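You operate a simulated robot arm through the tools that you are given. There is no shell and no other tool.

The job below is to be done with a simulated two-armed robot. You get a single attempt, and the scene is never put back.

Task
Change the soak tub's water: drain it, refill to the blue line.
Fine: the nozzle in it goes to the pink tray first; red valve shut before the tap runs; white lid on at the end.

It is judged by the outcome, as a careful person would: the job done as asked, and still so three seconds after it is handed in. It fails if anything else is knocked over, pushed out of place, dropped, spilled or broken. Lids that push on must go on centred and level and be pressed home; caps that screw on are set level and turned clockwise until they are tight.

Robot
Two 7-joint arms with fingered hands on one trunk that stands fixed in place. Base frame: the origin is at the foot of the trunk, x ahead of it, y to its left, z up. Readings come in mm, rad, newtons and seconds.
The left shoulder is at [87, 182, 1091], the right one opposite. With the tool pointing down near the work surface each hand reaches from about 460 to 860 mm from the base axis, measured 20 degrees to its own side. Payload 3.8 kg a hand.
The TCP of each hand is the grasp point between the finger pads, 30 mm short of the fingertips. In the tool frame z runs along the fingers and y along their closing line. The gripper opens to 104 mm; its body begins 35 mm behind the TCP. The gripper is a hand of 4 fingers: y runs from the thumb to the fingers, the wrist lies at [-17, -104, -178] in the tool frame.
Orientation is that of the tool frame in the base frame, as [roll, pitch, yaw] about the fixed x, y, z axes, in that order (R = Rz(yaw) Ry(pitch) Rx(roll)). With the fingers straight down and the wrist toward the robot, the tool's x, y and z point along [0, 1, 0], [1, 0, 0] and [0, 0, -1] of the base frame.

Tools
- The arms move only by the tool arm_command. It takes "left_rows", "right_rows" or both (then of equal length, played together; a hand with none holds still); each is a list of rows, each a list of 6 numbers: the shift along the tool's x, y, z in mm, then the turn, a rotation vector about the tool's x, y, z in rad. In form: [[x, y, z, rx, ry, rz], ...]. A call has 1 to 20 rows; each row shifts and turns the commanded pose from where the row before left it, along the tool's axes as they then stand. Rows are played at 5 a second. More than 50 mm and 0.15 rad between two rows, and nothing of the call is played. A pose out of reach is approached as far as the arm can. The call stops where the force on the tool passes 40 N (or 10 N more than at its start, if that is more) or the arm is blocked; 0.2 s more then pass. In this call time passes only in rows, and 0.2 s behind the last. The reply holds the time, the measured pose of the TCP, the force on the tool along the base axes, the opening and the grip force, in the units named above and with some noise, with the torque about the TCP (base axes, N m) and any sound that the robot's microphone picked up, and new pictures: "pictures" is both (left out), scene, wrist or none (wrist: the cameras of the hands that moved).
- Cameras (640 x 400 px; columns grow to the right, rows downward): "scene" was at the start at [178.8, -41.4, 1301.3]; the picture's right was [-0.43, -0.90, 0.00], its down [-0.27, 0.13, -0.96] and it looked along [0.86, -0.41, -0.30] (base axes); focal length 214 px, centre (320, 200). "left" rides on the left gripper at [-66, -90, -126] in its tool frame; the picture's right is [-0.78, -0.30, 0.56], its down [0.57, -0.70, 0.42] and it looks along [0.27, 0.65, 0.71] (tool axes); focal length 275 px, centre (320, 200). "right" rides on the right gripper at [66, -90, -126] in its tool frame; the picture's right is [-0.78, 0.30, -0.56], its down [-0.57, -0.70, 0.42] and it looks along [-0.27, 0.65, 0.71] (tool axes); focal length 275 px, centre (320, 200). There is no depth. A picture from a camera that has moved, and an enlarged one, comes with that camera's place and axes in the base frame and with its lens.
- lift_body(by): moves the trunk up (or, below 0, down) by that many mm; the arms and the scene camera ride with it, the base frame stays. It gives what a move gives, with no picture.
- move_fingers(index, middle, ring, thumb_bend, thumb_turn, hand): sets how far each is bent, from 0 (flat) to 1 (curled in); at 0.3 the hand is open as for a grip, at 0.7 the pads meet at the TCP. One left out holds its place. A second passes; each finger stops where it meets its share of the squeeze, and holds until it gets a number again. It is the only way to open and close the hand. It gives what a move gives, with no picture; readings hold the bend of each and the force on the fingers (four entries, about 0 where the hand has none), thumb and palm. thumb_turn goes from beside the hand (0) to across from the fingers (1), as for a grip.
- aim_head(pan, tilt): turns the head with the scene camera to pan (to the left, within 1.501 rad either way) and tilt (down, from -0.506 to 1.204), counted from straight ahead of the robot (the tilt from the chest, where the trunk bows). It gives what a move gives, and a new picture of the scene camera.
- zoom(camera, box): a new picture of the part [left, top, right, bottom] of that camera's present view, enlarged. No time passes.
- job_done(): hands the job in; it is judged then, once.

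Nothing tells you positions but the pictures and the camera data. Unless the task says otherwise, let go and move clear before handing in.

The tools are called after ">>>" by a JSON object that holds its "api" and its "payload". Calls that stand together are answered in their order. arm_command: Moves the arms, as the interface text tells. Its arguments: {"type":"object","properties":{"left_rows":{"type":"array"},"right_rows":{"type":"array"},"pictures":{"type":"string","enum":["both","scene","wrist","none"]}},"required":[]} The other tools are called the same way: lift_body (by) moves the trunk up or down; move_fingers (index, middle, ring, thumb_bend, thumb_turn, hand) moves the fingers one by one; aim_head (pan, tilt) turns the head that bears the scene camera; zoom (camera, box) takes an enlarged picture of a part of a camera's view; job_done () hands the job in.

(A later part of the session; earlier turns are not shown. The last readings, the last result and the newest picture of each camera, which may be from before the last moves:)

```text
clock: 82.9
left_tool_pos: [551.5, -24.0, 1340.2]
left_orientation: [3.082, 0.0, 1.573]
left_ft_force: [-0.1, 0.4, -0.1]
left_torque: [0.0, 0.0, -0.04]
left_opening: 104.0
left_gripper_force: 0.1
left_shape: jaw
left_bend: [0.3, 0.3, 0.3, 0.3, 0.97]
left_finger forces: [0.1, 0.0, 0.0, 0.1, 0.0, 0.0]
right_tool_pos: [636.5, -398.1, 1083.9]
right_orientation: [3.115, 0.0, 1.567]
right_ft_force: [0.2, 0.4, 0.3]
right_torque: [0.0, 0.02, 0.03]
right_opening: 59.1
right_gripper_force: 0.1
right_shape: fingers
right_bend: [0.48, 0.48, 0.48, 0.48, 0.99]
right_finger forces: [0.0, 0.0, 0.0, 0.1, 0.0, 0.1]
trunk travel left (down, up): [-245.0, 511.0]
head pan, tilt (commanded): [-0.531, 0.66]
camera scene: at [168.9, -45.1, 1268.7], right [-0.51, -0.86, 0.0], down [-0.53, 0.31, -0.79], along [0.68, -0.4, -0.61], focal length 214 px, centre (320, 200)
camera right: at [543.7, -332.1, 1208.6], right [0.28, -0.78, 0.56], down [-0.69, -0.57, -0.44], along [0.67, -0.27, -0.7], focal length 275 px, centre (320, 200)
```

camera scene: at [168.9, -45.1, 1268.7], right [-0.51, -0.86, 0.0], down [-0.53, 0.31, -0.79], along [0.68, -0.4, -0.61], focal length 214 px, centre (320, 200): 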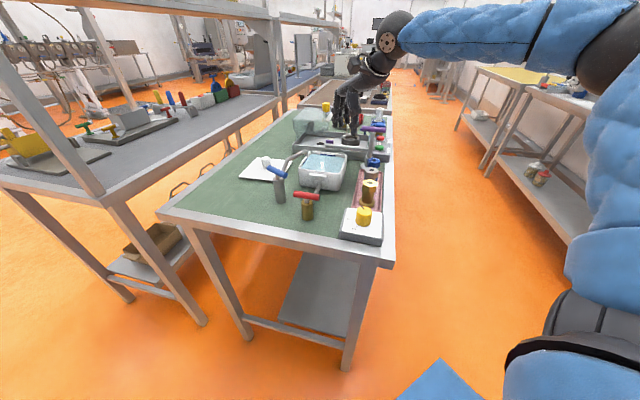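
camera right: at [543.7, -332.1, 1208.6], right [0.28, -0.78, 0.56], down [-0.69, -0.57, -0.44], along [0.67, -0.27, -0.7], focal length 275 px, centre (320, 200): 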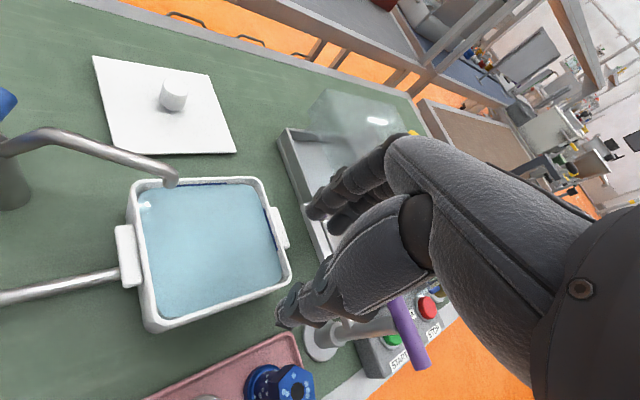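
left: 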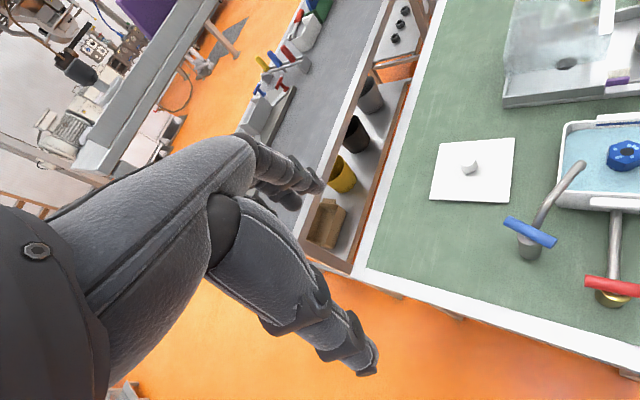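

The trunk is back (the hand kept a 0.026 rad tilt, which I'll correct). I'll now approach the lid on a lower path: over the tub, then down and outward toward the knob.

>>> {"api": "arm_command", "payload": {"right_rows": [[10, 8, 0, 0.0257, 0, 0], [30, 26, 4, 0, 0, 0], [30, 26, 4, 0, 0, 0], [28, 24, 4, 0, 0, 0]], "pictures": "none"}}

>>> {"api": "arm_command", "payload": {"right_rows": [[10, 20, 20, 0, 0, 0], [10, 20, 20, 0, 0, 0]], "pictures": "both"}}

```text
clock: 83.9
left_tool_pos: [553.9, -23.2, 1340.2]
left_orientation: [3.088, 0.0, 1.573]
left_ft_force: [0.6, -0.1, 0.1]
left_torque: [0.0, 0.05, -0.02]
left_opening: 103.9
left_gripper_force: 0.1
left_shape: jaw
left_bend: [0.3, 0.3, 0.3, 0.3, 0.97]
left_finger forces: [0.1, 0.0, 0.0, 0.1, 0.0, 0.1]
right_tool_pos: [722.4, -299.4, 1070.4]
right_orientation: [-3.14, -0.002, 1.568]
right_ft_force: [0.4, -0.1, 0.0]
right_torque: [0.01, 0.01, -0.02]
right_opening: 59.3
right_gripper_force: 0.1
right_shape: fingers
right_bend: [0.48, 0.48, 0.48, 0.48, 0.99]
right_finger forces: [0.1, 0.1, 0.0, 0.0, 0.0, 0.1]
trunk travel left (down, up): [-245.0, 511.0]
head pan, tilt (commanded): [-0.531, 0.66]
```

```text
clock: 84.5
left_tool_pos: [550.5, -22.7, 1341.6]
left_orientation: [3.081, 0.0, 1.574]
left_ft_force: [0.3, -0.4, 0.3]
left_torque: [-0.01, -0.02, 0.0]
left_opening: 103.7
left_gripper_force: 0.0
left_shape: jaw
left_bend: [0.3, 0.3, 0.3, 0.3, 0.97]
left_finger forces: [0.0, 0.0, 0.0, 0.0, 0.0, 0.0]
right_tool_pos: [746.7, -286.1, 1031.3]
right_orientation: [3.138, -0.001, 1.567]
right_ft_force: [-0.3, 0.1, -0.1]
right_torque: [-0.02, 0.05, 0.01]
right_opening: 59.3
right_gripper_force: 0.1
right_shape: fingers
right_bend: [0.48, 0.48, 0.48, 0.48, 0.99]
right_finger forces: [0.0, 0.0, 0.0, 0.1, 0.0, 0.1]
right hand out of reach, approached as far as the arm can: row 2
trunk travel left (down, up): [-245.0, 511.0]
head pan, tilt (commanded): [-0.531, 0.66]
camera scene: at [168.5, -45.1, 1268.8], right [-0.51, -0.86, 0.0], down [-0.53, 0.31, -0.79], along [0.68, -0.4, -0.61], focal length 214 px, centre (320, 200)
camera right: at [656.8, -220.8, 1156.4], right [0.29, -0.78, 0.56], down [-0.7, -0.57, -0.43], along [0.65, -0.27, -0.71], focal length 275 px, centre (320, 200)
```

scene: 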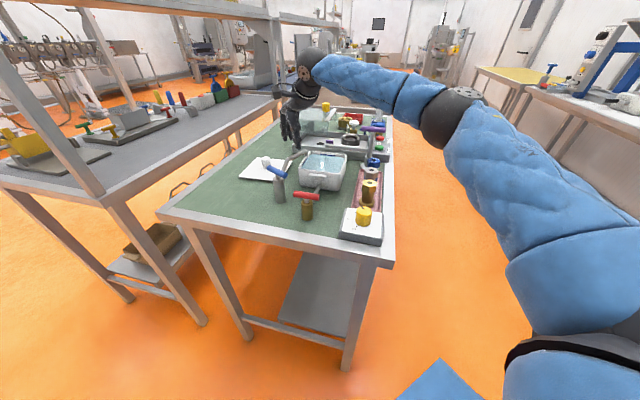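
right: 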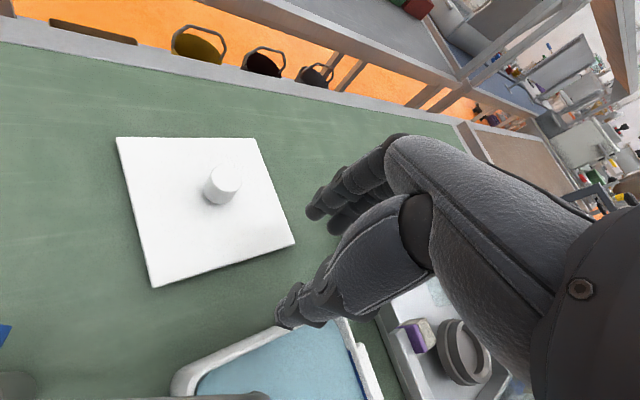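

Still at a limit at this height. I'll test whether lower height frees the reach, moving in clear space between tub and lid.

>>> {"api": "arm_command", "payload": {"right_rows": [[0, 0, 20, 0, 0, 0], [0, 0, 15, 0, 0, 0], [8, 5, 10, 0, 0, 0], [8, 8, 0, 0, 0, 0], [8, 8, 0, 0, 0, 0]], "pictures": "wrist"}}

```text
clock: 85.7
left_tool_pos: [552.2, -23.4, 1340.3]
left_orientation: [3.083, 0.0, 1.571]
left_ft_force: [0.1, -0.2, 0.3]
left_torque: [0.03, -0.05, -0.05]
left_opening: 103.9
left_gripper_force: 0.0
left_shape: jaw
left_bend: [0.3, 0.3, 0.3, 0.3, 0.97]
left_finger forces: [0.0, 0.1, 0.0, 0.0, 0.0, 0.0]
right_tool_pos: [745.6, -270.8, 983.8]
right_orientation: [3.141, -0.002, 1.567]
right_ft_force: [0.2, 0.2, 0.0]
right_torque: [-0.01, -0.01, 0.01]
right_opening: 59.2
right_gripper_force: 0.1
right_shape: fingers
right_bend: [0.48, 0.48, 0.48, 0.48, 0.99]
right_finger forces: [0.1, 0.0, 0.0, 0.0, 0.1, 0.1]
right hand out of reach, approached as far as the arm can: row 4, 5
trunk travel left (down, up): [-245.0, 511.0]
head pan, tilt (commanded): [-0.531, 0.66]
camera right: at [656.5, -204.7, 1110.3], right [0.29, -0.78, 0.56], down [-0.7, -0.57, -0.43], along [0.65, -0.27, -0.71], focal length 275 px, centre (320, 200)
```

right: 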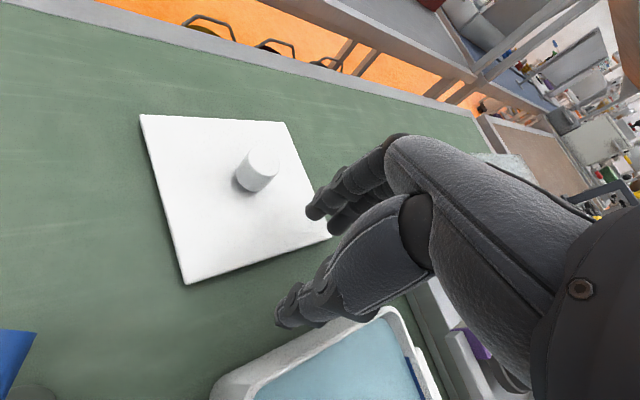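

The limit follows the wrist's sideways bend, so I'll turn the hand 30° counter-clockwise (in line with the forearm) and try extending again.

>>> {"api": "arm_command", "payload": {"right_rows": [[0, 0, -10, 0, 0, -0.13], [0, 0, 0, 0, 0, -0.13], [0, 0, 0, 0, 0, -0.13], [0, 0, 0, 0, 0, -0.13], [4, 10, 0, 0, 0, 0], [4, 12, 0, 0, 0, 0], [4, 12, 0, 0, 0, 0]], "pictures": "both"}}

```text
clock: 87.3
left_tool_pos: [552.8, -23.2, 1341.2]
left_orientation: [3.083, 0.0, 1.571]
left_ft_force: [0.2, 0.0, -0.9]
left_torque: [-0.02, -0.03, -0.04]
left_opening: 103.9
left_gripper_force: 0.0
left_shape: jaw
left_bend: [0.3, 0.3, 0.3, 0.3, 0.97]
left_finger forces: [0.0, 0.1, 0.1, 0.0, 0.0, 0.0]
right_tool_pos: [734.4, -252.6, 990.6]
right_orientation: [3.14, -0.002, 2.088]
right_ft_force: [-0.2, -0.6, -0.2]
right_torque: [0.0, 0.01, -0.05]
right_opening: 59.3
right_gripper_force: 0.0
right_shape: fingers
right_bend: [0.48, 0.48, 0.48, 0.48, 0.99]
right_finger forces: [0.1, 0.0, 0.1, 0.0, 0.0, 0.0]
right hand out of reach, approached as far as the arm can: row 4, 5, 6, 7
trunk travel left (down, up): [-245.0, 511.0]
head pan, tilt (commanded): [-0.531, 0.66]
camera scene: at [169.1, -44.9, 1268.7], right [-0.51, -0.86, 0.0], down [-0.53, 0.31, -0.79], along [0.68, -0.4, -0.61], focal length 214 px, centre (320, 200)
camera right: at [624.3, -239.6, 1117.2], right [0.64, -0.53, 0.56], down [-0.33, -0.84, -0.43], along [0.7, 0.09, -0.71], focal length 275 px, centre (320, 200)
```

scene: 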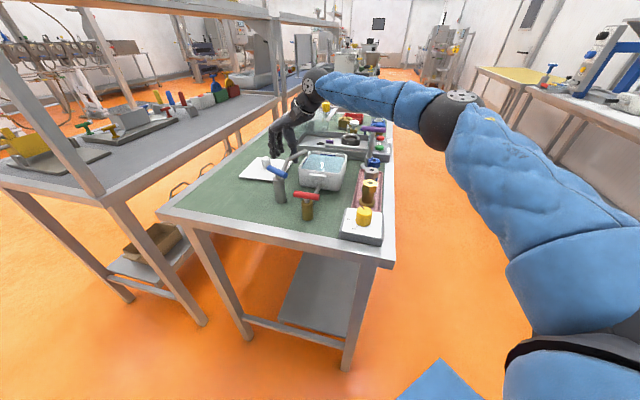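
right: 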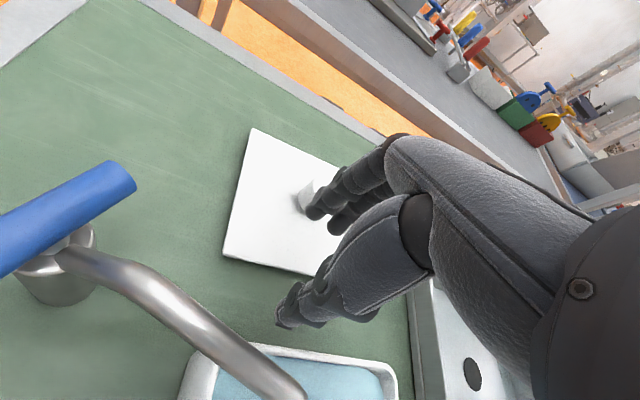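

Rotating didn't help; what should help is tilting the fingers forward, which brings the wrist back and lower. I'll rise above the spout, return the yaw to about 10°, and tilt forward 20° to test.

>>> {"api": "arm_command", "payload": {"right_rows": [[0, 0, -30, 0, 0, 0.115], [0, 0, -30, 0, 0, 0.115], [0, 0, 0, 0, 0, 0.115], [0, 0, 0, -0.117, 0, 0], [0, 0, 0, -0.117, 0, 0], [0, 0, 0, -0.117, 0, 0]], "pictures": "both"}}

```text
clock: 88.7
left_tool_pos: [551.7, -23.7, 1340.8]
left_orientation: [3.083, 0.0, 1.572]
left_ft_force: [0.0, 0.4, -1.2]
left_torque: [-0.02, 0.0, 0.01]
left_opening: 103.5
left_gripper_force: 0.0
left_shape: jaw
left_bend: [0.3, 0.3, 0.3, 0.3, 0.97]
left_finger forces: [0.1, 0.0, 0.0, 0.0, 0.0, 0.1]
right_tool_pos: [733.0, -260.3, 1051.5]
right_orientation: [2.789, -0.005, 1.743]
right_ft_force: [-0.1, -0.5, 0.8]
right_torque: [-0.02, 0.01, 0.01]
right_opening: 59.1
right_gripper_force: 0.1
right_shape: fingers
right_bend: [0.48, 0.48, 0.48, 0.48, 0.99]
right_finger forces: [0.0, 0.0, 0.0, 0.0, 0.1, 0.0]
right hand out of reach, approached as far as the arm can: row 2
trunk travel left (down, up): [-245.0, 511.0]
head pan, tilt (commanded): [-0.531, 0.66]
camera scene: at [168.9, -45.3, 1268.7], right [-0.51, -0.86, 0.0], down [-0.53, 0.31, -0.79], along [0.68, -0.4, -0.61], focal length 214 px, centre (320, 200)
camera right: at [597.1, -218.6, 1138.9], right [0.22, -0.75, 0.62], down [-0.41, -0.65, -0.64], along [0.89, -0.11, -0.45], focal length 275 px, centre (320, 200)
```

scene: 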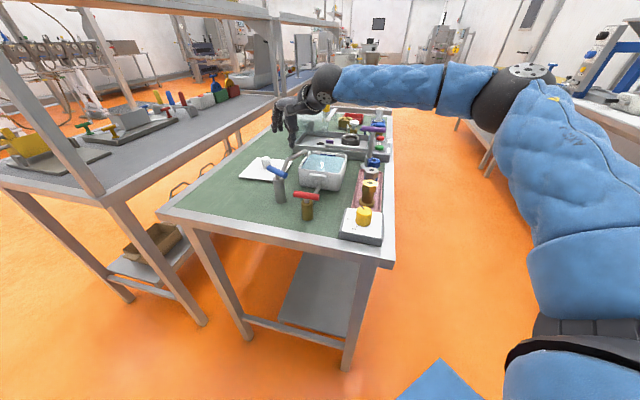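
right: 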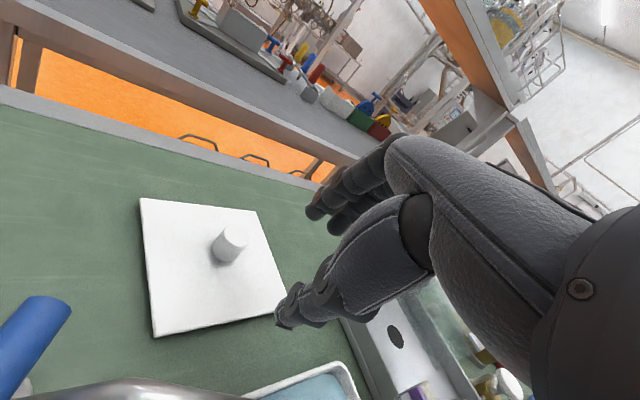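

Tilting worked without a reach flag. Now I'll extend toward the point above the knob.

>>> {"api": "arm_command", "payload": {"right_rows": [[11.7, 23, 12, 0, 0, 0], [11.7, 23, 12, 0, 0, 0], [11.7, 23, 12, 0, 0, 0]], "pictures": "both"}}

```text
clock: 89.5
left_tool_pos: [551.6, -23.8, 1340.3]
left_orientation: [3.082, 0.001, 1.57]
left_ft_force: [0.0, -0.5, 0.5]
left_torque: [-0.03, -0.03, -0.04]
left_opening: 103.9
left_gripper_force: 0.2
left_shape: jaw
left_bend: [0.3, 0.3, 0.3, 0.3, 0.97]
left_finger forces: [0.1, 0.0, 0.0, 0.0, 0.1, 0.0]
right_tool_pos: [785.0, -225.1, 1042.4]
right_orientation: [2.789, 0.0, 1.742]
right_ft_force: [0.0, -0.5, -0.2]
right_torque: [-0.01, 0.01, -0.03]
right_opening: 59.3
right_gripper_force: 0.0
right_shape: fingers
right_bend: [0.48, 0.48, 0.48, 0.48, 0.99]
right_finger forces: [0.0, 0.0, 0.1, 0.0, 0.0, 0.0]
right hand out of reach, approached as far as the arm can: row 3
trunk travel left (down, up): [-245.0, 511.0]
head pan, tilt (commanded): [-0.531, 0.66]
camera scene: at [168.2, -44.7, 1268.8], right [-0.51, -0.86, 0.0], down [-0.53, 0.31, -0.79], along [0.68, -0.4, -0.61], focal length 214 px, centre (320, 200)
camera right: at [648.6, -181.5, 1130.2], right [0.22, -0.75, 0.63], down [-0.41, -0.65, -0.64], along [0.89, -0.12, -0.45], focal length 275 px, centre (320, 200)
```

scene: 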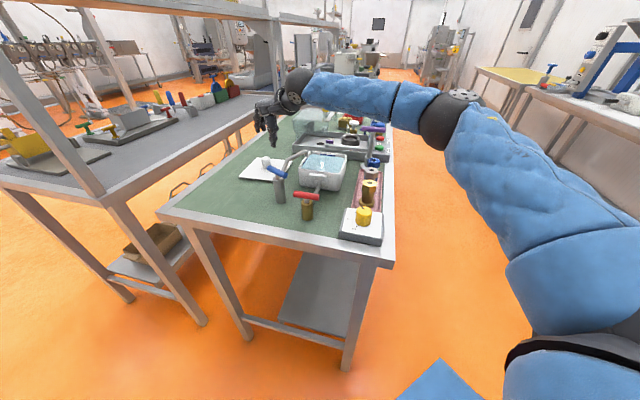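
right: 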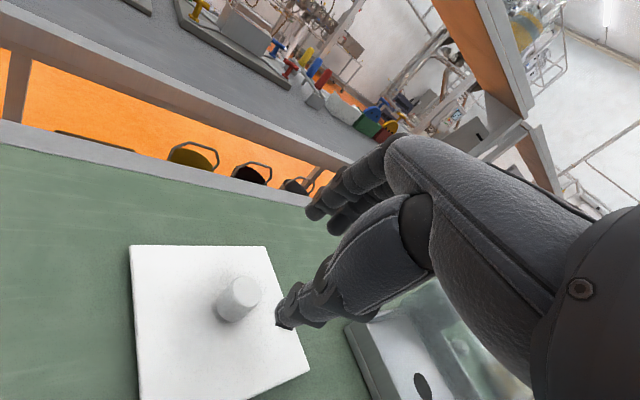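

Almost there: (785,-225). Reach should improve lower down, so I'll narrow the grip a little, descend beside the target, and edge forward.

>>> {"api": "move_fingers", "payload": {"hand": "right", "index": 0.5, "middle": 0.5, "ring": 0.5, "thumb_bend": 0.5}}

>>> {"api": "arm_command", "payload": {"right_rows": [[0, -8.5, 23.5, 0, 0, 0], [0, -8.5, 23.5, 0, 0, 0], [5, 9, 4, 0, 0, 0], [4, 5, 2, 0, 0, 0]], "pictures": "both"}}

>>> {"api": "zoom", "payload": {"camera": "right", "box": [100, 180, 400, 400]}}

>>> {"api": "zoom", "payload": {"camera": "scene", "box": [235, 115, 315, 190]}}

```text
clock: 90.5
left_tool_pos: [551.5, -23.6, 1339.9]
left_orientation: [3.085, 0.001, 1.572]
left_ft_force: [-0.2, -0.1, 0.4]
left_torque: [0.0, 0.02, 0.03]
left_opening: 103.5
left_gripper_force: 0.0
left_shape: jaw
left_bend: [0.3, 0.3, 0.3, 0.3, 0.97]
left_finger forces: [0.0, 0.0, 0.0, 0.0, 0.0, 0.0]
right_tool_pos: [785.7, -224.0, 1041.9]
right_orientation: [2.791, -0.002, 1.744]
right_ft_force: [-0.2, 0.5, 0.0]
right_torque: [-0.03, 0.04, -0.02]
right_opening: 54.2
right_gripper_force: 0.0
right_shape: fingers
right_bend: [0.5, 0.5, 0.5, 0.5, 0.99]
right_finger forces: [0.1, 0.1, 0.0, 0.1, 0.1, 0.0]
trunk travel left (down, up): [-245.0, 511.0]
head pan, tilt (commanded): [-0.531, 0.66]
```

```text
clock: 91.5
left_tool_pos: [551.8, -23.8, 1341.1]
left_orientation: [3.084, 0.0, 1.573]
left_ft_force: [-1.1, 0.1, 0.4]
left_torque: [-0.01, 0.02, -0.02]
left_opening: 103.7
left_gripper_force: 0.0
left_shape: jaw
left_bend: [0.3, 0.3, 0.3, 0.3, 0.97]
left_finger forces: [0.1, 0.2, 0.0, 0.1, 0.0, 0.0]
right_tool_pos: [783.5, -219.5, 993.0]
right_orientation: [2.792, 0.0, 1.743]
right_ft_force: [-0.7, 0.1, 0.7]
right_torque: [0.02, 0.01, -0.01]
right_opening: 54.1
right_gripper_force: 0.1
right_shape: fingers
right_bend: [0.5, 0.5, 0.5, 0.5, 0.99]
right_finger forces: [0.0, 0.0, 0.0, 0.0, 0.0, 0.0]
right hand out of reach, approached as far as the arm can: row 3, 4
trunk travel left (down, up): [-245.0, 511.0]
head pan, tilt (commanded): [-0.531, 0.66]
camera scene: at [169.2, -45.0, 1268.6], right [-0.51, -0.86, 0.0], down [-0.53, 0.31, -0.79], along [0.68, -0.4, -0.61], focal length 214 px, centre (320, 200)
camera right: at [647.0, -177.7, 1080.2], right [0.22, -0.75, 0.62], down [-0.41, -0.65, -0.64], along [0.89, -0.11, -0.45], focal length 275 px, centre (320, 200)
```

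scene: 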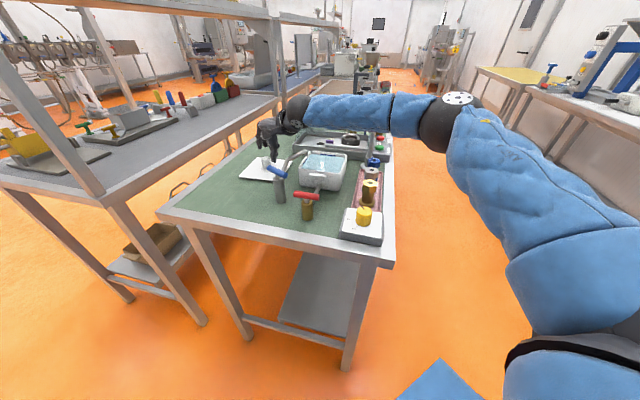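
right: 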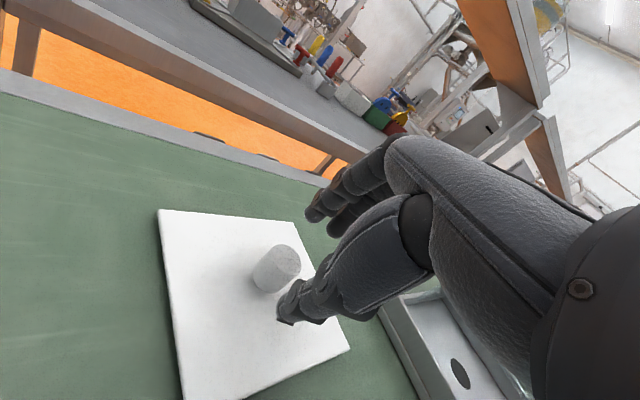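

```text
1.82 times, centred on (250, 290) of right
camera zoom: at [647.0, -177.7, 1080.2], right [0.22, -0.75, 0.62], down [-0.41, -0.65, -0.64], along [0.89, -0.11, -0.45], focal length 500 px, centre (447, 36)
```

zoom: 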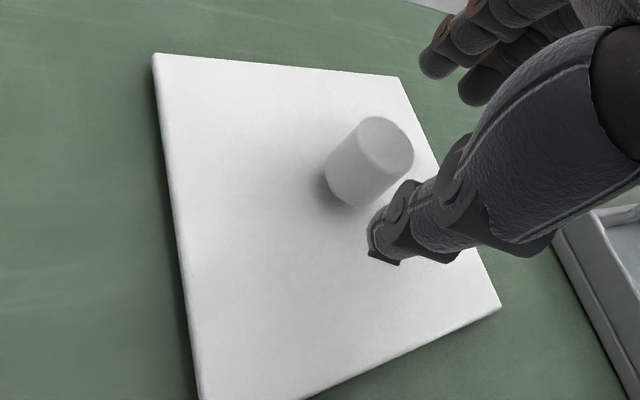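

```text
5.33 times, centred on (275, 152) of scene
camera zoom: at [169.2, -45.0, 1268.6], right [-0.51, -0.86, 0.0], down [-0.53, 0.31, -0.79], along [0.68, -0.4, -0.61], focal length 1144 px, centre (560, 453)
```

zoom: 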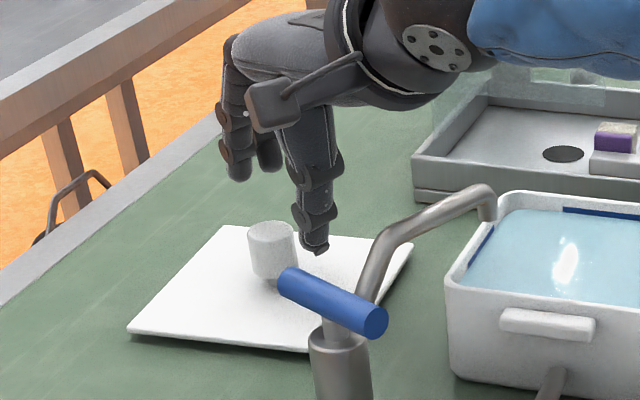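

The knob sits at (804.5,-212), top z≈946. I'm about 20 mm short, but the fingers can already reach past its far side, so an off-centre grip works: fingers a bit open, thumb brought well in. I'll pre-shape for that.

>>> {"api": "move_fingers", "payload": {"hand": "right", "index": 0.43, "middle": 0.43, "ring": 0.43, "thumb_bend": 0.6}}

>>> {"api": "arm_command", "payload": {"right_rows": [[1.5, -3, 9, 0, 0, 0], [1.5, -4, 11, 0, 0, 0]], "pictures": "both"}}

>>> {"api": "zoom", "payload": {"camera": "right", "box": [180, 160, 400, 340]}}

>>> {"api": "zoom", "payload": {"camera": "scene", "box": [245, 125, 305, 185]}}

>>> {"api": "zoom", "payload": {"camera": "left", "box": [440, 40, 600, 200]}}

```text
clock: 92.5
left_tool_pos: [552.1, -22.8, 1340.0]
left_orientation: [3.086, 0.0, 1.573]
left_ft_force: [0.4, -0.4, 0.5]
left_torque: [-0.01, 0.0, -0.02]
left_opening: 103.8
left_gripper_force: 0.1
left_shape: jaw
left_bend: [0.3, 0.3, 0.3, 0.3, 0.97]
left_finger forces: [0.0, 0.1, 0.1, 0.1, 0.1, 0.1]
right_tool_pos: [784.2, -221.0, 993.0]
right_orientation: [2.791, -0.002, 1.745]
right_ft_force: [0.5, -0.6, -0.7]
right_torque: [-0.01, 0.03, -0.01]
right_opening: 49.9
right_gripper_force: 0.0
right_shape: fingers
right_bend: [0.43, 0.43, 0.43, 0.6, 0.99]
right_finger forces: [0.0, 0.0, 0.0, 0.1, 0.0, 0.0]
trunk travel left (down, up): [-245.0, 511.0]
head pan, tilt (commanded): [-0.531, 0.66]
```

```text
clock: 93.1
left_tool_pos: [551.6, -23.2, 1340.6]
left_orientation: [3.084, -0.001, 1.572]
left_ft_force: [-1.0, 0.9, 0.2]
left_torque: [0.01, 0.04, 0.0]
left_opening: 103.8
left_gripper_force: 0.1
left_shape: jaw
left_bend: [0.3, 0.3, 0.3, 0.3, 0.97]
left_finger forces: [0.0, 0.0, 0.0, 0.1, 0.1, 0.0]
right_tool_pos: [779.8, -219.6, 971.1]
right_orientation: [2.79, -0.002, 1.744]
right_ft_force: [0.9, -0.1, 0.2]
right_torque: [0.0, -0.02, -0.05]
right_opening: 50.0
right_gripper_force: 0.1
right_shape: fingers
right_bend: [0.43, 0.43, 0.43, 0.6, 0.99]
right_finger forces: [0.0, 0.0, 0.1, 0.1, 0.0, 0.1]
right hand out of reach, approached as far as the arm can: row 2
trunk travel left (down, up): [-245.0, 511.0]
head pan, tilt (commanded): [-0.531, 0.66]
camera scene: at [169.2, -45.0, 1268.6], right [-0.51, -0.86, 0.0], down [-0.53, 0.31, -0.79], along [0.68, -0.4, -0.61], focal length 214 px, centre (320, 200)
camera right: at [643.4, -175.8, 1058.9], right [0.22, -0.75, 0.62], down [-0.41, -0.65, -0.64], along [0.89, -0.11, -0.45], focal length 275 px, centre (320, 200)
```

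scene: 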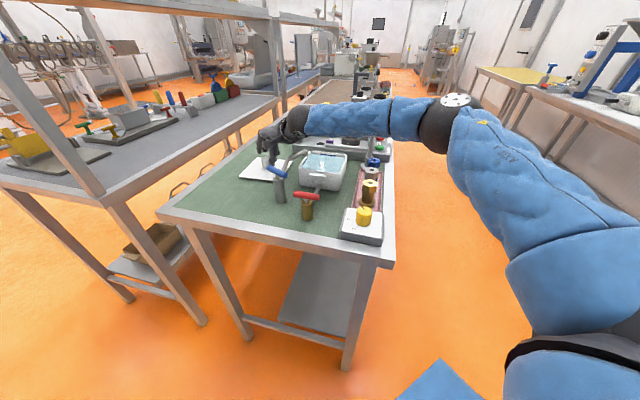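
right: 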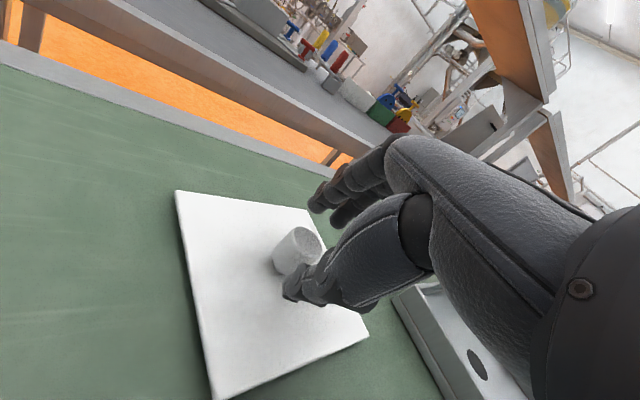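

```text
2.22 times, centred on (290, 250) of right
camera zoom: at [643.4, -175.8, 1058.9], right [0.22, -0.75, 0.62], down [-0.41, -0.65, -0.64], along [0.89, -0.11, -0.45], focal length 612 px, centre (387, 89)
```

zoom: 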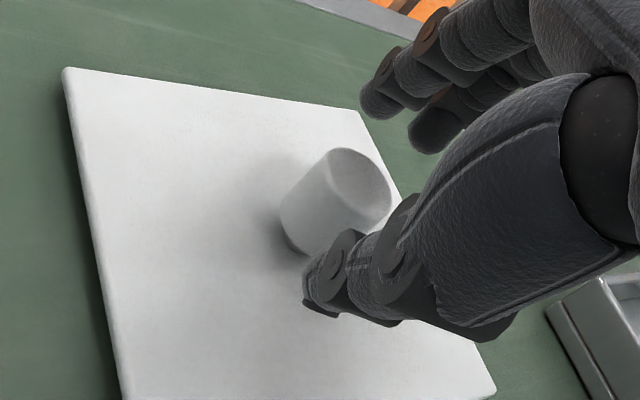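

```text
6.67 times, centred on (275, 155) of scene
camera zoom: at [169.2, -45.0, 1268.6], right [-0.51, -0.86, 0.0], down [-0.53, 0.31, -0.79], along [0.68, -0.4, -0.61], focal length 1430 px, centre (620, 500)
```

zoom: 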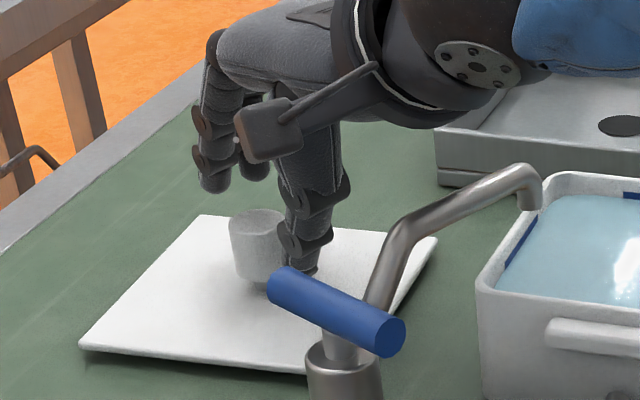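

```text
2.50 times, centred on (520, 120) of left
camera zoom: at [454.3, -89.4, 1460.6], right [-0.26, -0.78, -0.57], down [-0.68, 0.57, -0.46], along [0.69, 0.27, -0.68], focal length 688 px, centre (-180, 400)
```

zoom: 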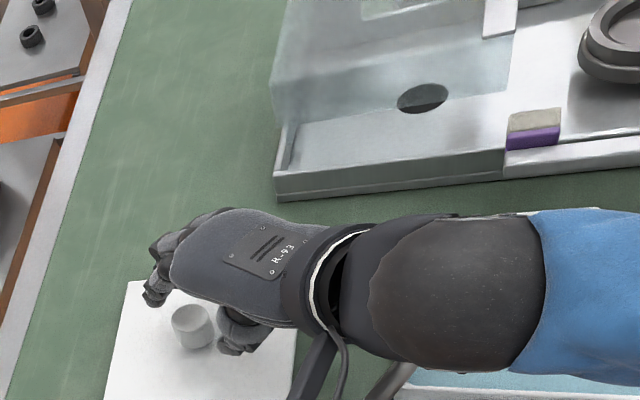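

Reach shrinks as I go lower, so a lower (more forward-bowed) trunk should help. I'll raise the hand clear of the knob first, then lower the trunk 80 mm.

>>> {"api": "arm_command", "payload": {"right_rows": [[0, 7, -19, 0, 0, 0], [0, 8, -22, 0, 0, 0], [0, 8, -22, 0, 0, 0], [0, 8, -22, 0, 0, 0]], "pictures": "none"}}

>>> {"api": "lift_body", "payload": {"by": -80}}

>>> {"api": "arm_command", "payload": {"right_rows": [[0, 0, 0, 0, 0, 0]], "pictures": "both"}}

```text
clock: 94.1
left_tool_pos: [551.6, -23.4, 1340.2]
left_orientation: [3.083, -0.001, 1.573]
left_ft_force: [0.7, -0.2, 0.0]
left_torque: [-0.03, 0.03, -0.01]
left_opening: 103.7
left_gripper_force: 0.2
left_shape: jaw
left_bend: [0.3, 0.3, 0.3, 0.3, 0.97]
left_finger forces: [0.0, 0.0, 0.1, 0.1, 0.0, 0.0]
right_tool_pos: [779.6, -219.3, 1063.1]
right_orientation: [2.789, 0.0, 1.741]
right_ft_force: [-0.9, 0.0, 1.0]
right_torque: [0.02, -0.02, -0.01]
right_opening: 50.0
right_gripper_force: 0.1
right_shape: fingers
right_bend: [0.43, 0.43, 0.43, 0.6, 0.99]
right_finger forces: [0.0, 0.1, 0.0, 0.0, 0.0, 0.0]
trunk travel left (down, up): [-245.0, 511.0]
head pan, tilt (commanded): [-0.531, 0.66]
```

```text
clock: 95.3
left_tool_pos: [550.4, -22.1, 1261.9]
left_orientation: [3.083, 0.002, 1.573]
left_ft_force: [-0.4, -0.1, -0.2]
left_torque: [0.0, -0.01, 0.02]
left_opening: 103.6
left_gripper_force: 0.0
left_shape: jaw
left_bend: [0.3, 0.3, 0.3, 0.3, 0.97]
left_finger forces: [0.1, 0.1, 0.1, 0.0, 0.0, 0.0]
right_tool_pos: [779.6, -219.1, 983.7]
right_orientation: [2.788, -0.001, 1.742]
right_ft_force: [-0.5, -0.8, 0.0]
right_torque: [0.02, 0.0, 0.0]
right_opening: 49.9
right_gripper_force: 0.0
right_shape: fingers
right_bend: [0.43, 0.43, 0.43, 0.6, 0.99]
right_finger forces: [0.0, 0.0, 0.0, 0.0, 0.0, 0.1]
trunk travel left (down, up): [-165.0, 591.0]
head pan, tilt (commanded): [-0.531, 0.66]
```

```text
clock: 95.7
left_tool_pos: [550.9, -23.0, 1261.4]
left_orientation: [3.085, 0.0, 1.572]
left_ft_force: [-0.3, 0.3, 0.1]
left_torque: [0.03, -0.02, -0.02]
left_opening: 103.8
left_gripper_force: 0.1
left_shape: jaw
left_bend: [0.3, 0.3, 0.3, 0.3, 0.97]
left_finger forces: [0.0, 0.0, 0.0, 0.0, 0.1, 0.0]
right_tool_pos: [780.2, -219.5, 984.1]
right_orientation: [2.79, -0.001, 1.744]
right_ft_force: [-0.2, 0.4, 0.6]
right_torque: [0.01, 0.02, -0.01]
right_opening: 50.0
right_gripper_force: 0.1
right_shape: fingers
right_bend: [0.43, 0.43, 0.43, 0.6, 0.99]
right_finger forces: [0.0, 0.0, 0.1, 0.0, 0.0, 0.0]
trunk travel left (down, up): [-165.0, 591.0]
head pan, tilt (commanded): [-0.531, 0.66]
camera scene: at [209.8, -44.9, 1185.8], right [-0.51, -0.86, 0.0], down [-0.53, 0.31, -0.79], along [0.68, -0.4, -0.61], focal length 214 px, centre (320, 200)
camera right: at [643.7, -176.7, 1070.0], right [0.22, -0.75, 0.62], down [-0.41, -0.65, -0.64], along [0.89, -0.11, -0.45], focal length 275 px, centre (320, 200)
```

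scene: 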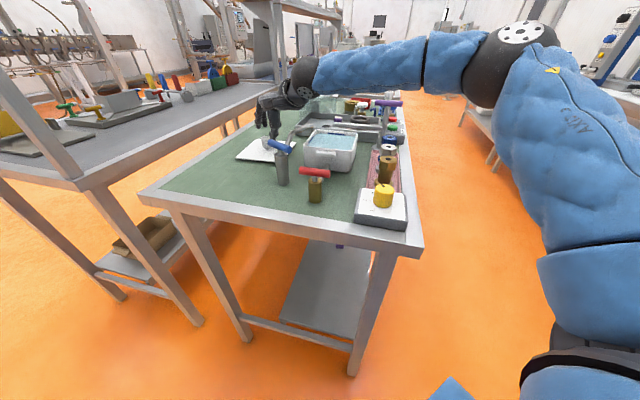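
right: 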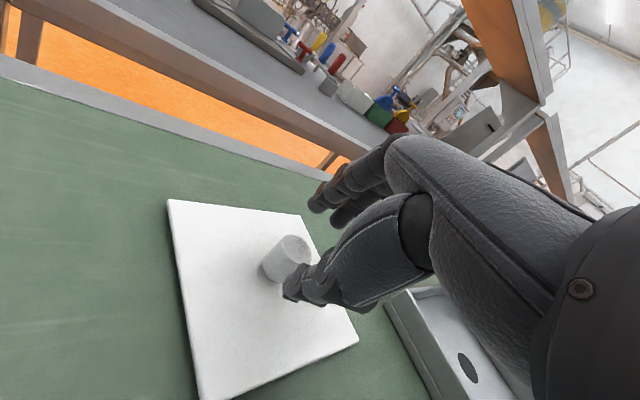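

The trunk is lower and about 40 mm further forward, with the hand held in place. Testing the forward reach over the knob now.

>>> {"api": "arm_command", "payload": {"right_rows": [[1.5, 9, 3, 0, 0, 0], [1.8, 9, 3.4, 0, 0, 0], [0, 0, 0, 0, 0, 0]], "pictures": "wrist"}}

```text
clock: 96.5
left_tool_pos: [552.2, -23.5, 1260.1]
left_orientation: [3.083, 0.0, 1.572]
left_ft_force: [0.4, -0.1, 0.7]
left_torque: [0.01, 0.01, 0.0]
left_opening: 103.6
left_gripper_force: 0.1
left_shape: jaw
left_bend: [0.3, 0.3, 0.3, 0.3, 0.97]
left_finger forces: [0.0, 0.1, 0.0, 0.1, 0.0, 0.0]
right_tool_pos: [798.7, -215.6, 981.7]
right_orientation: [2.792, -0.002, 1.742]
right_ft_force: [-0.6, -0.8, -0.2]
right_torque: [0.02, 0.0, 0.03]
right_opening: 49.8
right_gripper_force: 0.0
right_shape: fingers
right_bend: [0.43, 0.43, 0.43, 0.6, 0.99]
right_finger forces: [0.0, 0.0, 0.0, 0.0, 0.1, 0.0]
trunk travel left (down, up): [-165.0, 591.0]
head pan, tilt (commanded): [-0.531, 0.66]
camera right: at [662.2, -170.8, 1070.0], right [0.22, -0.75, 0.62], down [-0.41, -0.65, -0.64], along [0.89, -0.11, -0.45], focal length 275 px, centre (320, 200)
```

right: 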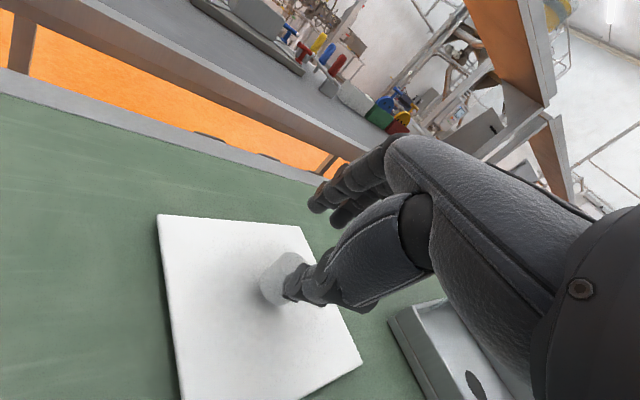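

That now reaches. With a bit more trunk lowering I may be able to work with the hand vertical, which is better for a level lid. I'll raise the hand, lower the trunk 90 mm more, and try removing the tilt.

>>> {"api": "arm_command", "payload": {"right_rows": [[0, 7, -19, 0, 0, 0], [0, 8, -22, 0, 0, 0], [0, 8, -22, 0, 0, 0], [0, 8, -22, 0, 0, 0]], "pictures": "none"}}

>>> {"api": "lift_body", "payload": {"by": -90}}

>>> {"api": "arm_command", "payload": {"right_rows": [[0, 0, 0, 0.117, 0, 0], [0, 0, 0, 0.117, 0, 0], [0, 0, 0, 0.117, 0, 0], [0, 0, 0, 0, 0, 0]], "pictures": "both"}}

```text
clock: 97.5
left_tool_pos: [551.5, -24.4, 1261.1]
left_orientation: [3.082, -0.002, 1.573]
left_ft_force: [-0.3, 0.2, -0.3]
left_torque: [0.03, 0.0, 0.03]
left_opening: 103.6
left_gripper_force: 0.1
left_shape: jaw
left_bend: [0.3, 0.3, 0.3, 0.3, 0.97]
left_finger forces: [0.0, 0.1, 0.0, 0.1, 0.1, 0.1]
right_tool_pos: [797.5, -237.3, 1059.9]
right_orientation: [2.792, 0.0, 1.745]
right_ft_force: [-0.6, 0.1, 0.2]
right_torque: [0.0, -0.01, 0.03]
right_opening: 50.0
right_gripper_force: 0.0
right_shape: fingers
right_bend: [0.43, 0.43, 0.43, 0.6, 0.99]
right_finger forces: [0.0, 0.0, 0.1, 0.0, 0.0, 0.1]
right hand out of reach, approached as far as the arm can: row 3, 4
trunk travel left (down, up): [-165.0, 591.0]
head pan, tilt (commanded): [-0.531, 0.66]
```

```text
clock: 98.7
left_tool_pos: [551.0, -24.4, 1172.1]
left_orientation: [3.081, 0.002, 1.572]
left_ft_force: [-0.8, -0.6, -0.7]
left_torque: [0.0, -0.05, -0.03]
left_opening: 103.6
left_gripper_force: 0.1
left_shape: jaw
left_bend: [0.3, 0.3, 0.3, 0.3, 0.97]
left_finger forces: [0.1, 0.1, 0.0, 0.0, 0.0, 0.1]
right_tool_pos: [795.9, -235.9, 970.9]
right_orientation: [2.79, 0.001, 1.744]
right_ft_force: [-0.2, -0.5, 0.3]
right_torque: [0.0, -0.01, -0.02]
right_opening: 50.0
right_gripper_force: 0.1
right_shape: fingers
right_bend: [0.43, 0.43, 0.43, 0.6, 0.99]
right_finger forces: [0.1, 0.0, 0.1, 0.0, 0.0, 0.0]
trunk travel left (down, up): [-75.0, 681.0]
head pan, tilt (commanded): [-0.531, 0.66]
```

```text
clock: 99.7
left_tool_pos: [551.9, -24.0, 1171.1]
left_orientation: [3.086, 0.001, 1.574]
left_ft_force: [-0.3, -0.8, -0.4]
left_torque: [0.0, 0.01, 0.03]
left_opening: 103.8
left_gripper_force: 0.0
left_shape: jaw
left_bend: [0.3, 0.3, 0.3, 0.3, 0.97]
left_finger forces: [0.0, 0.1, 0.0, 0.0, 0.1, 0.1]
right_tool_pos: [793.9, -268.6, 965.2]
right_orientation: [3.084, 0.001, 1.742]
right_ft_force: [-0.5, -0.2, 0.3]
right_torque: [0.02, -0.01, -0.02]
right_opening: 49.9
right_gripper_force: 0.0
right_shape: fingers
right_bend: [0.43, 0.43, 0.43, 0.6, 0.99]
right_finger forces: [0.0, 0.0, 0.0, 0.1, 0.0, 0.0]
right hand out of reach, approached as far as the arm can: row 2, 3
trunk travel left (down, up): [-75.0, 681.0]
head pan, tilt (commanded): [-0.531, 0.66]
camera scene: at [263.7, -45.0, 1090.2], right [-0.51, -0.86, 0.0], down [-0.53, 0.31, -0.79], along [0.68, -0.4, -0.61], focal length 214 px, centre (320, 200)
camera right: at [686.9, -221.3, 1085.6], right [0.39, -0.72, 0.57], down [-0.57, -0.68, -0.46], along [0.72, -0.14, -0.68], focal length 275 px, centre (320, 200)
```

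scene: 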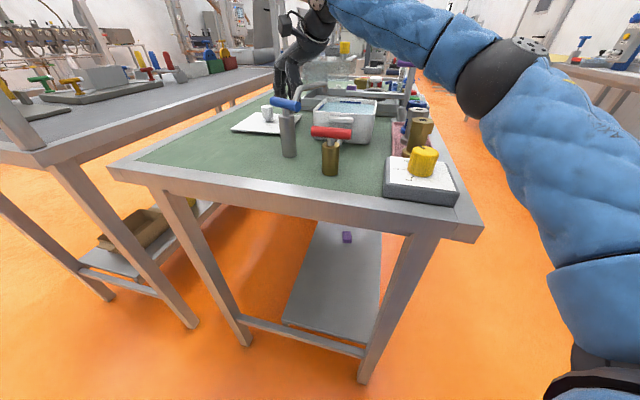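
right: 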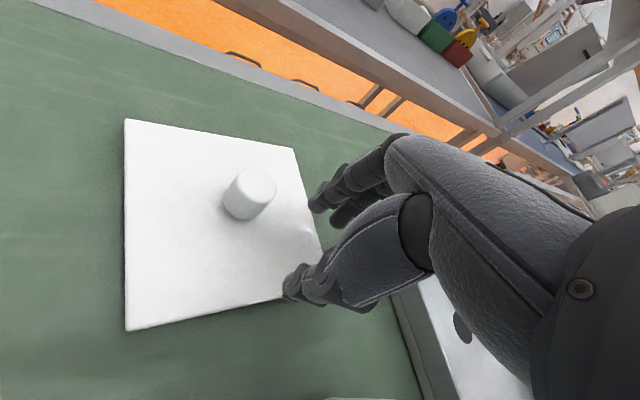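

Fully vertical isn't reachable, but trunk −80 with a 20° forward tilt was. I'll go back to that: raise the trunk 90 mm and re-tilt.

>>> {"api": "lift_body", "payload": {"by": 90}}

>>> {"api": "arm_command", "payload": {"right_rows": [[0, 0, 0, -0.1, 0, 0], [0, 0, 0, -0.1, 0, 0], [0, 0, 0, -0.09, 0, 0], [0, 0, 0, 0, 0, 0]], "pictures": "both"}}

```text
clock: 101.0
left_tool_pos: [552.5, -23.4, 1259.3]
left_orientation: [3.084, 0.0, 1.572]
left_ft_force: [-0.5, 0.0, -0.3]
left_torque: [-0.01, 0.02, 0.02]
left_opening: 103.9
left_gripper_force: 0.0
left_shape: jaw
left_bend: [0.3, 0.3, 0.3, 0.3, 0.97]
left_finger forces: [0.1, 0.0, 0.0, 0.1, 0.0, 0.0]
right_tool_pos: [743.4, -269.6, 1129.6]
right_orientation: [2.967, 0.019, 1.742]
right_ft_force: [0.1, 0.3, 0.0]
right_torque: [0.0, 0.01, -0.02]
right_opening: 49.7
right_gripper_force: 0.1
right_shape: fingers
right_bend: [0.43, 0.43, 0.43, 0.6, 0.99]
right_finger forces: [0.0, 0.0, 0.0, 0.1, 0.0, 0.0]
trunk travel left (down, up): [-165.0, 591.0]
head pan, tilt (commanded): [-0.531, 0.66]
```

```text
clock: 102.0
left_tool_pos: [552.0, -24.7, 1259.9]
left_orientation: [3.084, 0.001, 1.572]
left_ft_force: [-1.3, 0.3, -0.5]
left_torque: [0.0, 0.0, -0.01]
left_opening: 103.6
left_gripper_force: 0.0
left_shape: jaw
left_bend: [0.3, 0.3, 0.3, 0.3, 0.97]
left_finger forces: [0.1, 0.1, 0.1, 0.0, 0.1, 0.0]
right_tool_pos: [741.9, -269.4, 1131.0]
right_orientation: [2.676, 0.019, 1.741]
right_ft_force: [-0.4, -0.2, 0.1]
right_torque: [0.02, 0.02, 0.03]
right_opening: 50.0
right_gripper_force: 0.1
right_shape: fingers
right_bend: [0.43, 0.43, 0.43, 0.6, 0.99]
right_finger forces: [0.0, 0.0, 0.0, 0.0, 0.0, 0.0]
trunk travel left (down, up): [-165.0, 591.0]
head pan, tilt (commanded): [-0.531, 0.66]
camera scene: at [210.2, -44.9, 1185.6], right [-0.51, -0.86, 0.0], down [-0.53, 0.31, -0.79], along [0.68, -0.4, -0.61], focal length 214 px, centre (320, 200)
camera right: at [596.9, -225.4, 1202.1], right [0.14, -0.75, 0.65], down [-0.33, -0.65, -0.68], along [0.93, -0.11, -0.34], focal length 275 px, centre (320, 200)
```

scene: 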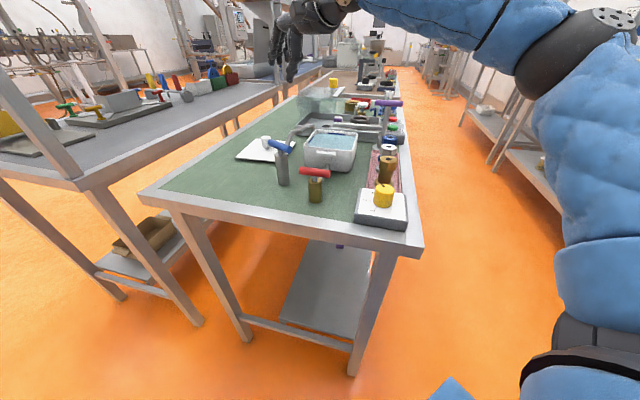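
right: 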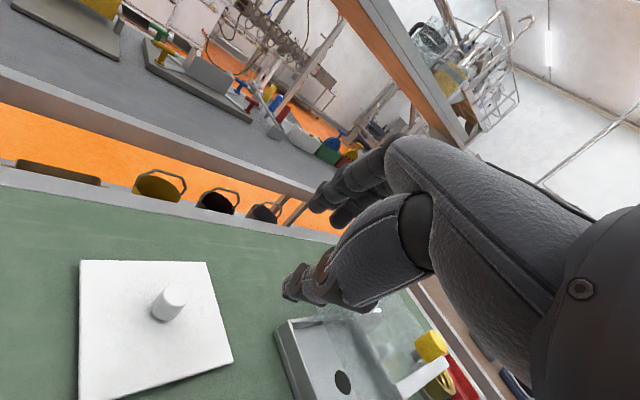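

I'll restore the 20° tilt exactly (removing the slight sideways roll), then approach over the lid and come down toward the knob.

>>> {"api": "arm_command", "payload": {"right_rows": [[0, 0, 0, 0.114, 0.0213, 0], [5.6, 8.1, 22.9, 0, 0, 0], [5.6, 8.1, 22.9, 0, 0, 0], [5.6, 8.1, 22.9, 0, 0, 0], [7.1, -3.5, 22.7, 0, 0, 0], [7.1, -3.5, 22.7, 0, 0, 0], [7.1, -3.5, 22.7, 0, 0, 0], [7.1, -3.5, 22.7, 0, 0, 0], [0, 0, 0, 0, 0, 0]], "pictures": "both"}}

>>> {"api": "zoom", "payload": {"camera": "right", "box": [180, 160, 400, 340]}}

>>> {"api": "zoom", "payload": {"camera": "scene", "box": [225, 80, 315, 180]}}

```text
clock: 104.0
left_tool_pos: [551.6, -23.8, 1260.2]
left_orientation: [3.083, -0.002, 1.571]
left_ft_force: [0.3, -0.6, 0.1]
left_torque: [0.01, -0.02, 0.04]
left_opening: 103.7
left_gripper_force: 0.2
left_shape: jaw
left_bend: [0.3, 0.3, 0.3, 0.3, 0.97]
left_finger forces: [0.1, 0.1, 0.1, 0.0, 0.0, 0.0]
right_tool_pos: [798.3, -211.8, 984.2]
right_orientation: [2.791, -0.001, 1.752]
right_ft_force: [0.0, 0.0, 0.6]
right_torque: [0.0, 0.01, -0.01]
right_opening: 49.6
right_gripper_force: 0.1
right_shape: fingers
right_bend: [0.43, 0.43, 0.43, 0.6, 0.99]
right_finger forces: [0.0, 0.0, 0.1, 0.0, 0.0, 0.0]
trunk travel left (down, up): [-165.0, 591.0]
head pan, tilt (commanded): [-0.531, 0.66]
camera scene: at [209.8, -44.9, 1185.8], right [-0.51, -0.86, 0.0], down [-0.53, 0.31, -0.79], along [0.68, -0.4, -0.61], focal length 214 px, centre (320, 200)
camera right: at [661.3, -170.8, 1071.9], right [0.22, -0.75, 0.62], down [-0.4, -0.65, -0.64], along [0.89, -0.11, -0.45], focal length 275 px, centre (320, 200)
```

scene: 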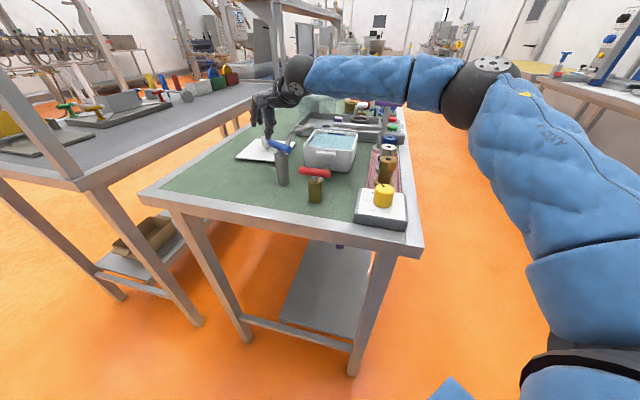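
right: 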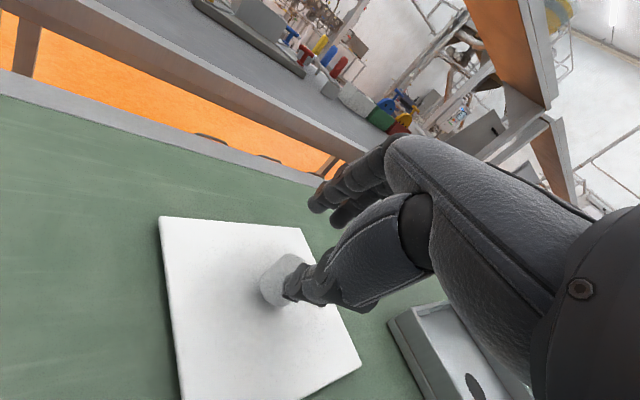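

```text
2.22 times, centred on (290, 250) of right
camera zoom: at [661.3, -170.8, 1071.9], right [0.22, -0.75, 0.62], down [-0.4, -0.65, -0.64], along [0.89, -0.11, -0.45], focal length 612 px, centre (387, 89)
```

zoom: 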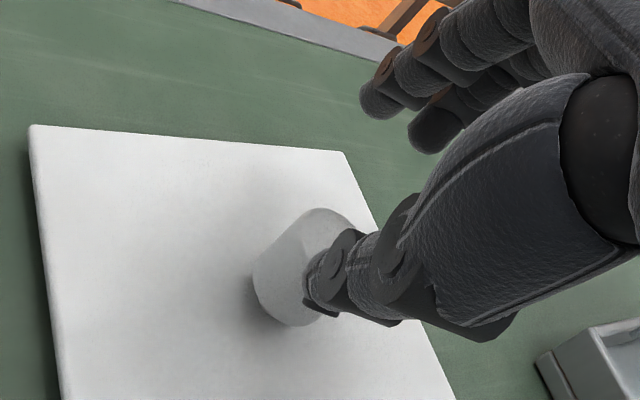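

```text
4.00 times, centred on (270, 130) of scene
camera zoom: at [209.8, -44.9, 1185.8], right [-0.51, -0.86, 0.0], down [-0.53, 0.31, -0.79], along [0.68, -0.4, -0.61], focal length 858 px, centre (520, 480)
```

zoom: 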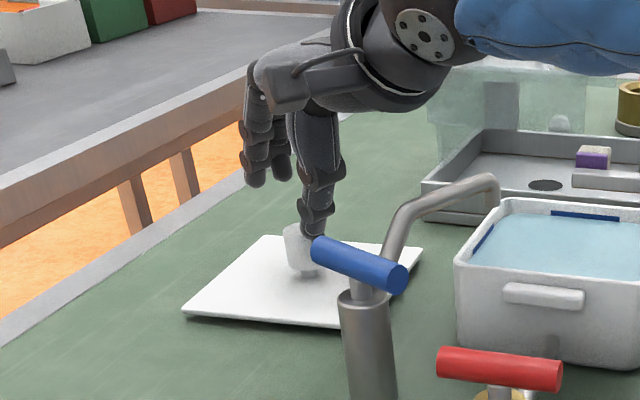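

Now at (798,-212,984) over the knob. I'll set an even 54 mm opening and test whether a smaller tilt (12°) is also reachable here.

>>> {"api": "move_fingers", "payload": {"hand": "right", "index": 0.5, "middle": 0.5, "ring": 0.5, "thumb_bend": 0.5}}

>>> {"api": "arm_command", "payload": {"right_rows": [[0, 0, 0, 0.05, 0, 0], [0, 0, 0, 0.05, 0, 0], [0, 0, 0, 0, 0, 0]], "pictures": "wrist"}}

```text
clock: 105.0
left_tool_pos: [552.3, -22.8, 1259.9]
left_orientation: [3.083, 0.0, 1.572]
left_ft_force: [0.5, 0.7, 0.5]
left_torque: [-0.01, 0.01, 0.0]
left_opening: 103.8
left_gripper_force: 0.0
left_shape: jaw
left_bend: [0.3, 0.3, 0.3, 0.3, 0.97]
left_finger forces: [0.0, 0.0, 0.0, 0.0, 0.1, 0.1]
right_tool_pos: [798.1, -212.5, 983.4]
right_orientation: [2.791, 0.0, 1.749]
right_ft_force: [-1.1, 0.2, -0.2]
right_torque: [-0.01, 0.01, 0.03]
right_opening: 53.7
right_gripper_force: 0.0
right_shape: fingers
right_bend: [0.5, 0.5, 0.5, 0.5, 0.99]
right_finger forces: [0.0, 0.1, 0.0, 0.0, 0.0, 0.1]
trunk travel left (down, up): [-165.0, 591.0]
head pan, tilt (commanded): [-0.531, 0.66]
```

```text
clock: 105.8
left_tool_pos: [552.5, -22.3, 1260.5]
left_orientation: [3.084, 0.001, 1.572]
left_ft_force: [-0.5, 0.2, -1.0]
left_torque: [0.0, -0.02, 0.03]
left_opening: 103.8
left_gripper_force: 0.1
left_shape: jaw
left_bend: [0.3, 0.3, 0.3, 0.3, 0.97]
left_finger forces: [0.1, 0.0, 0.0, 0.0, 0.0, 0.1]
right_tool_pos: [798.1, -231.4, 981.5]
right_orientation: [2.892, 0.001, 1.75]
right_ft_force: [0.3, 0.4, -0.2]
right_torque: [0.0, -0.02, 0.01]
right_opening: 53.7
right_gripper_force: 0.1
right_shape: fingers
right_bend: [0.5, 0.5, 0.5, 0.5, 0.99]
right_finger forces: [0.1, 0.0, 0.1, 0.1, 0.0, 0.0]
right hand out of reach, approached as far as the arm can: row 2
trunk travel left (down, up): [-165.0, 591.0]
head pan, tilt (commanded): [-0.531, 0.66]
camera right: at [670.4, -187.2, 1082.0], right [0.29, -0.74, 0.61], down [-0.46, -0.67, -0.58], along [0.84, -0.12, -0.53], focal length 275 px, centre (320, 200)
```

right: 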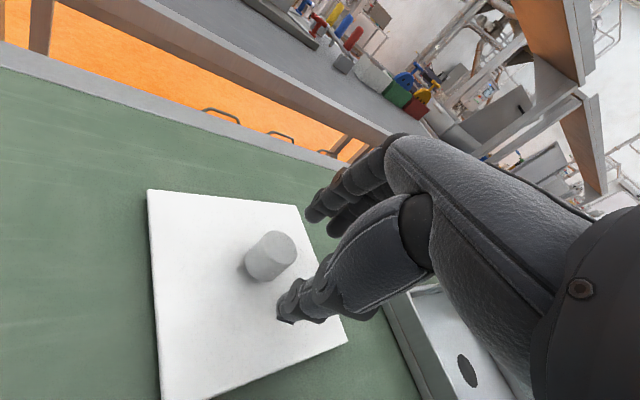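

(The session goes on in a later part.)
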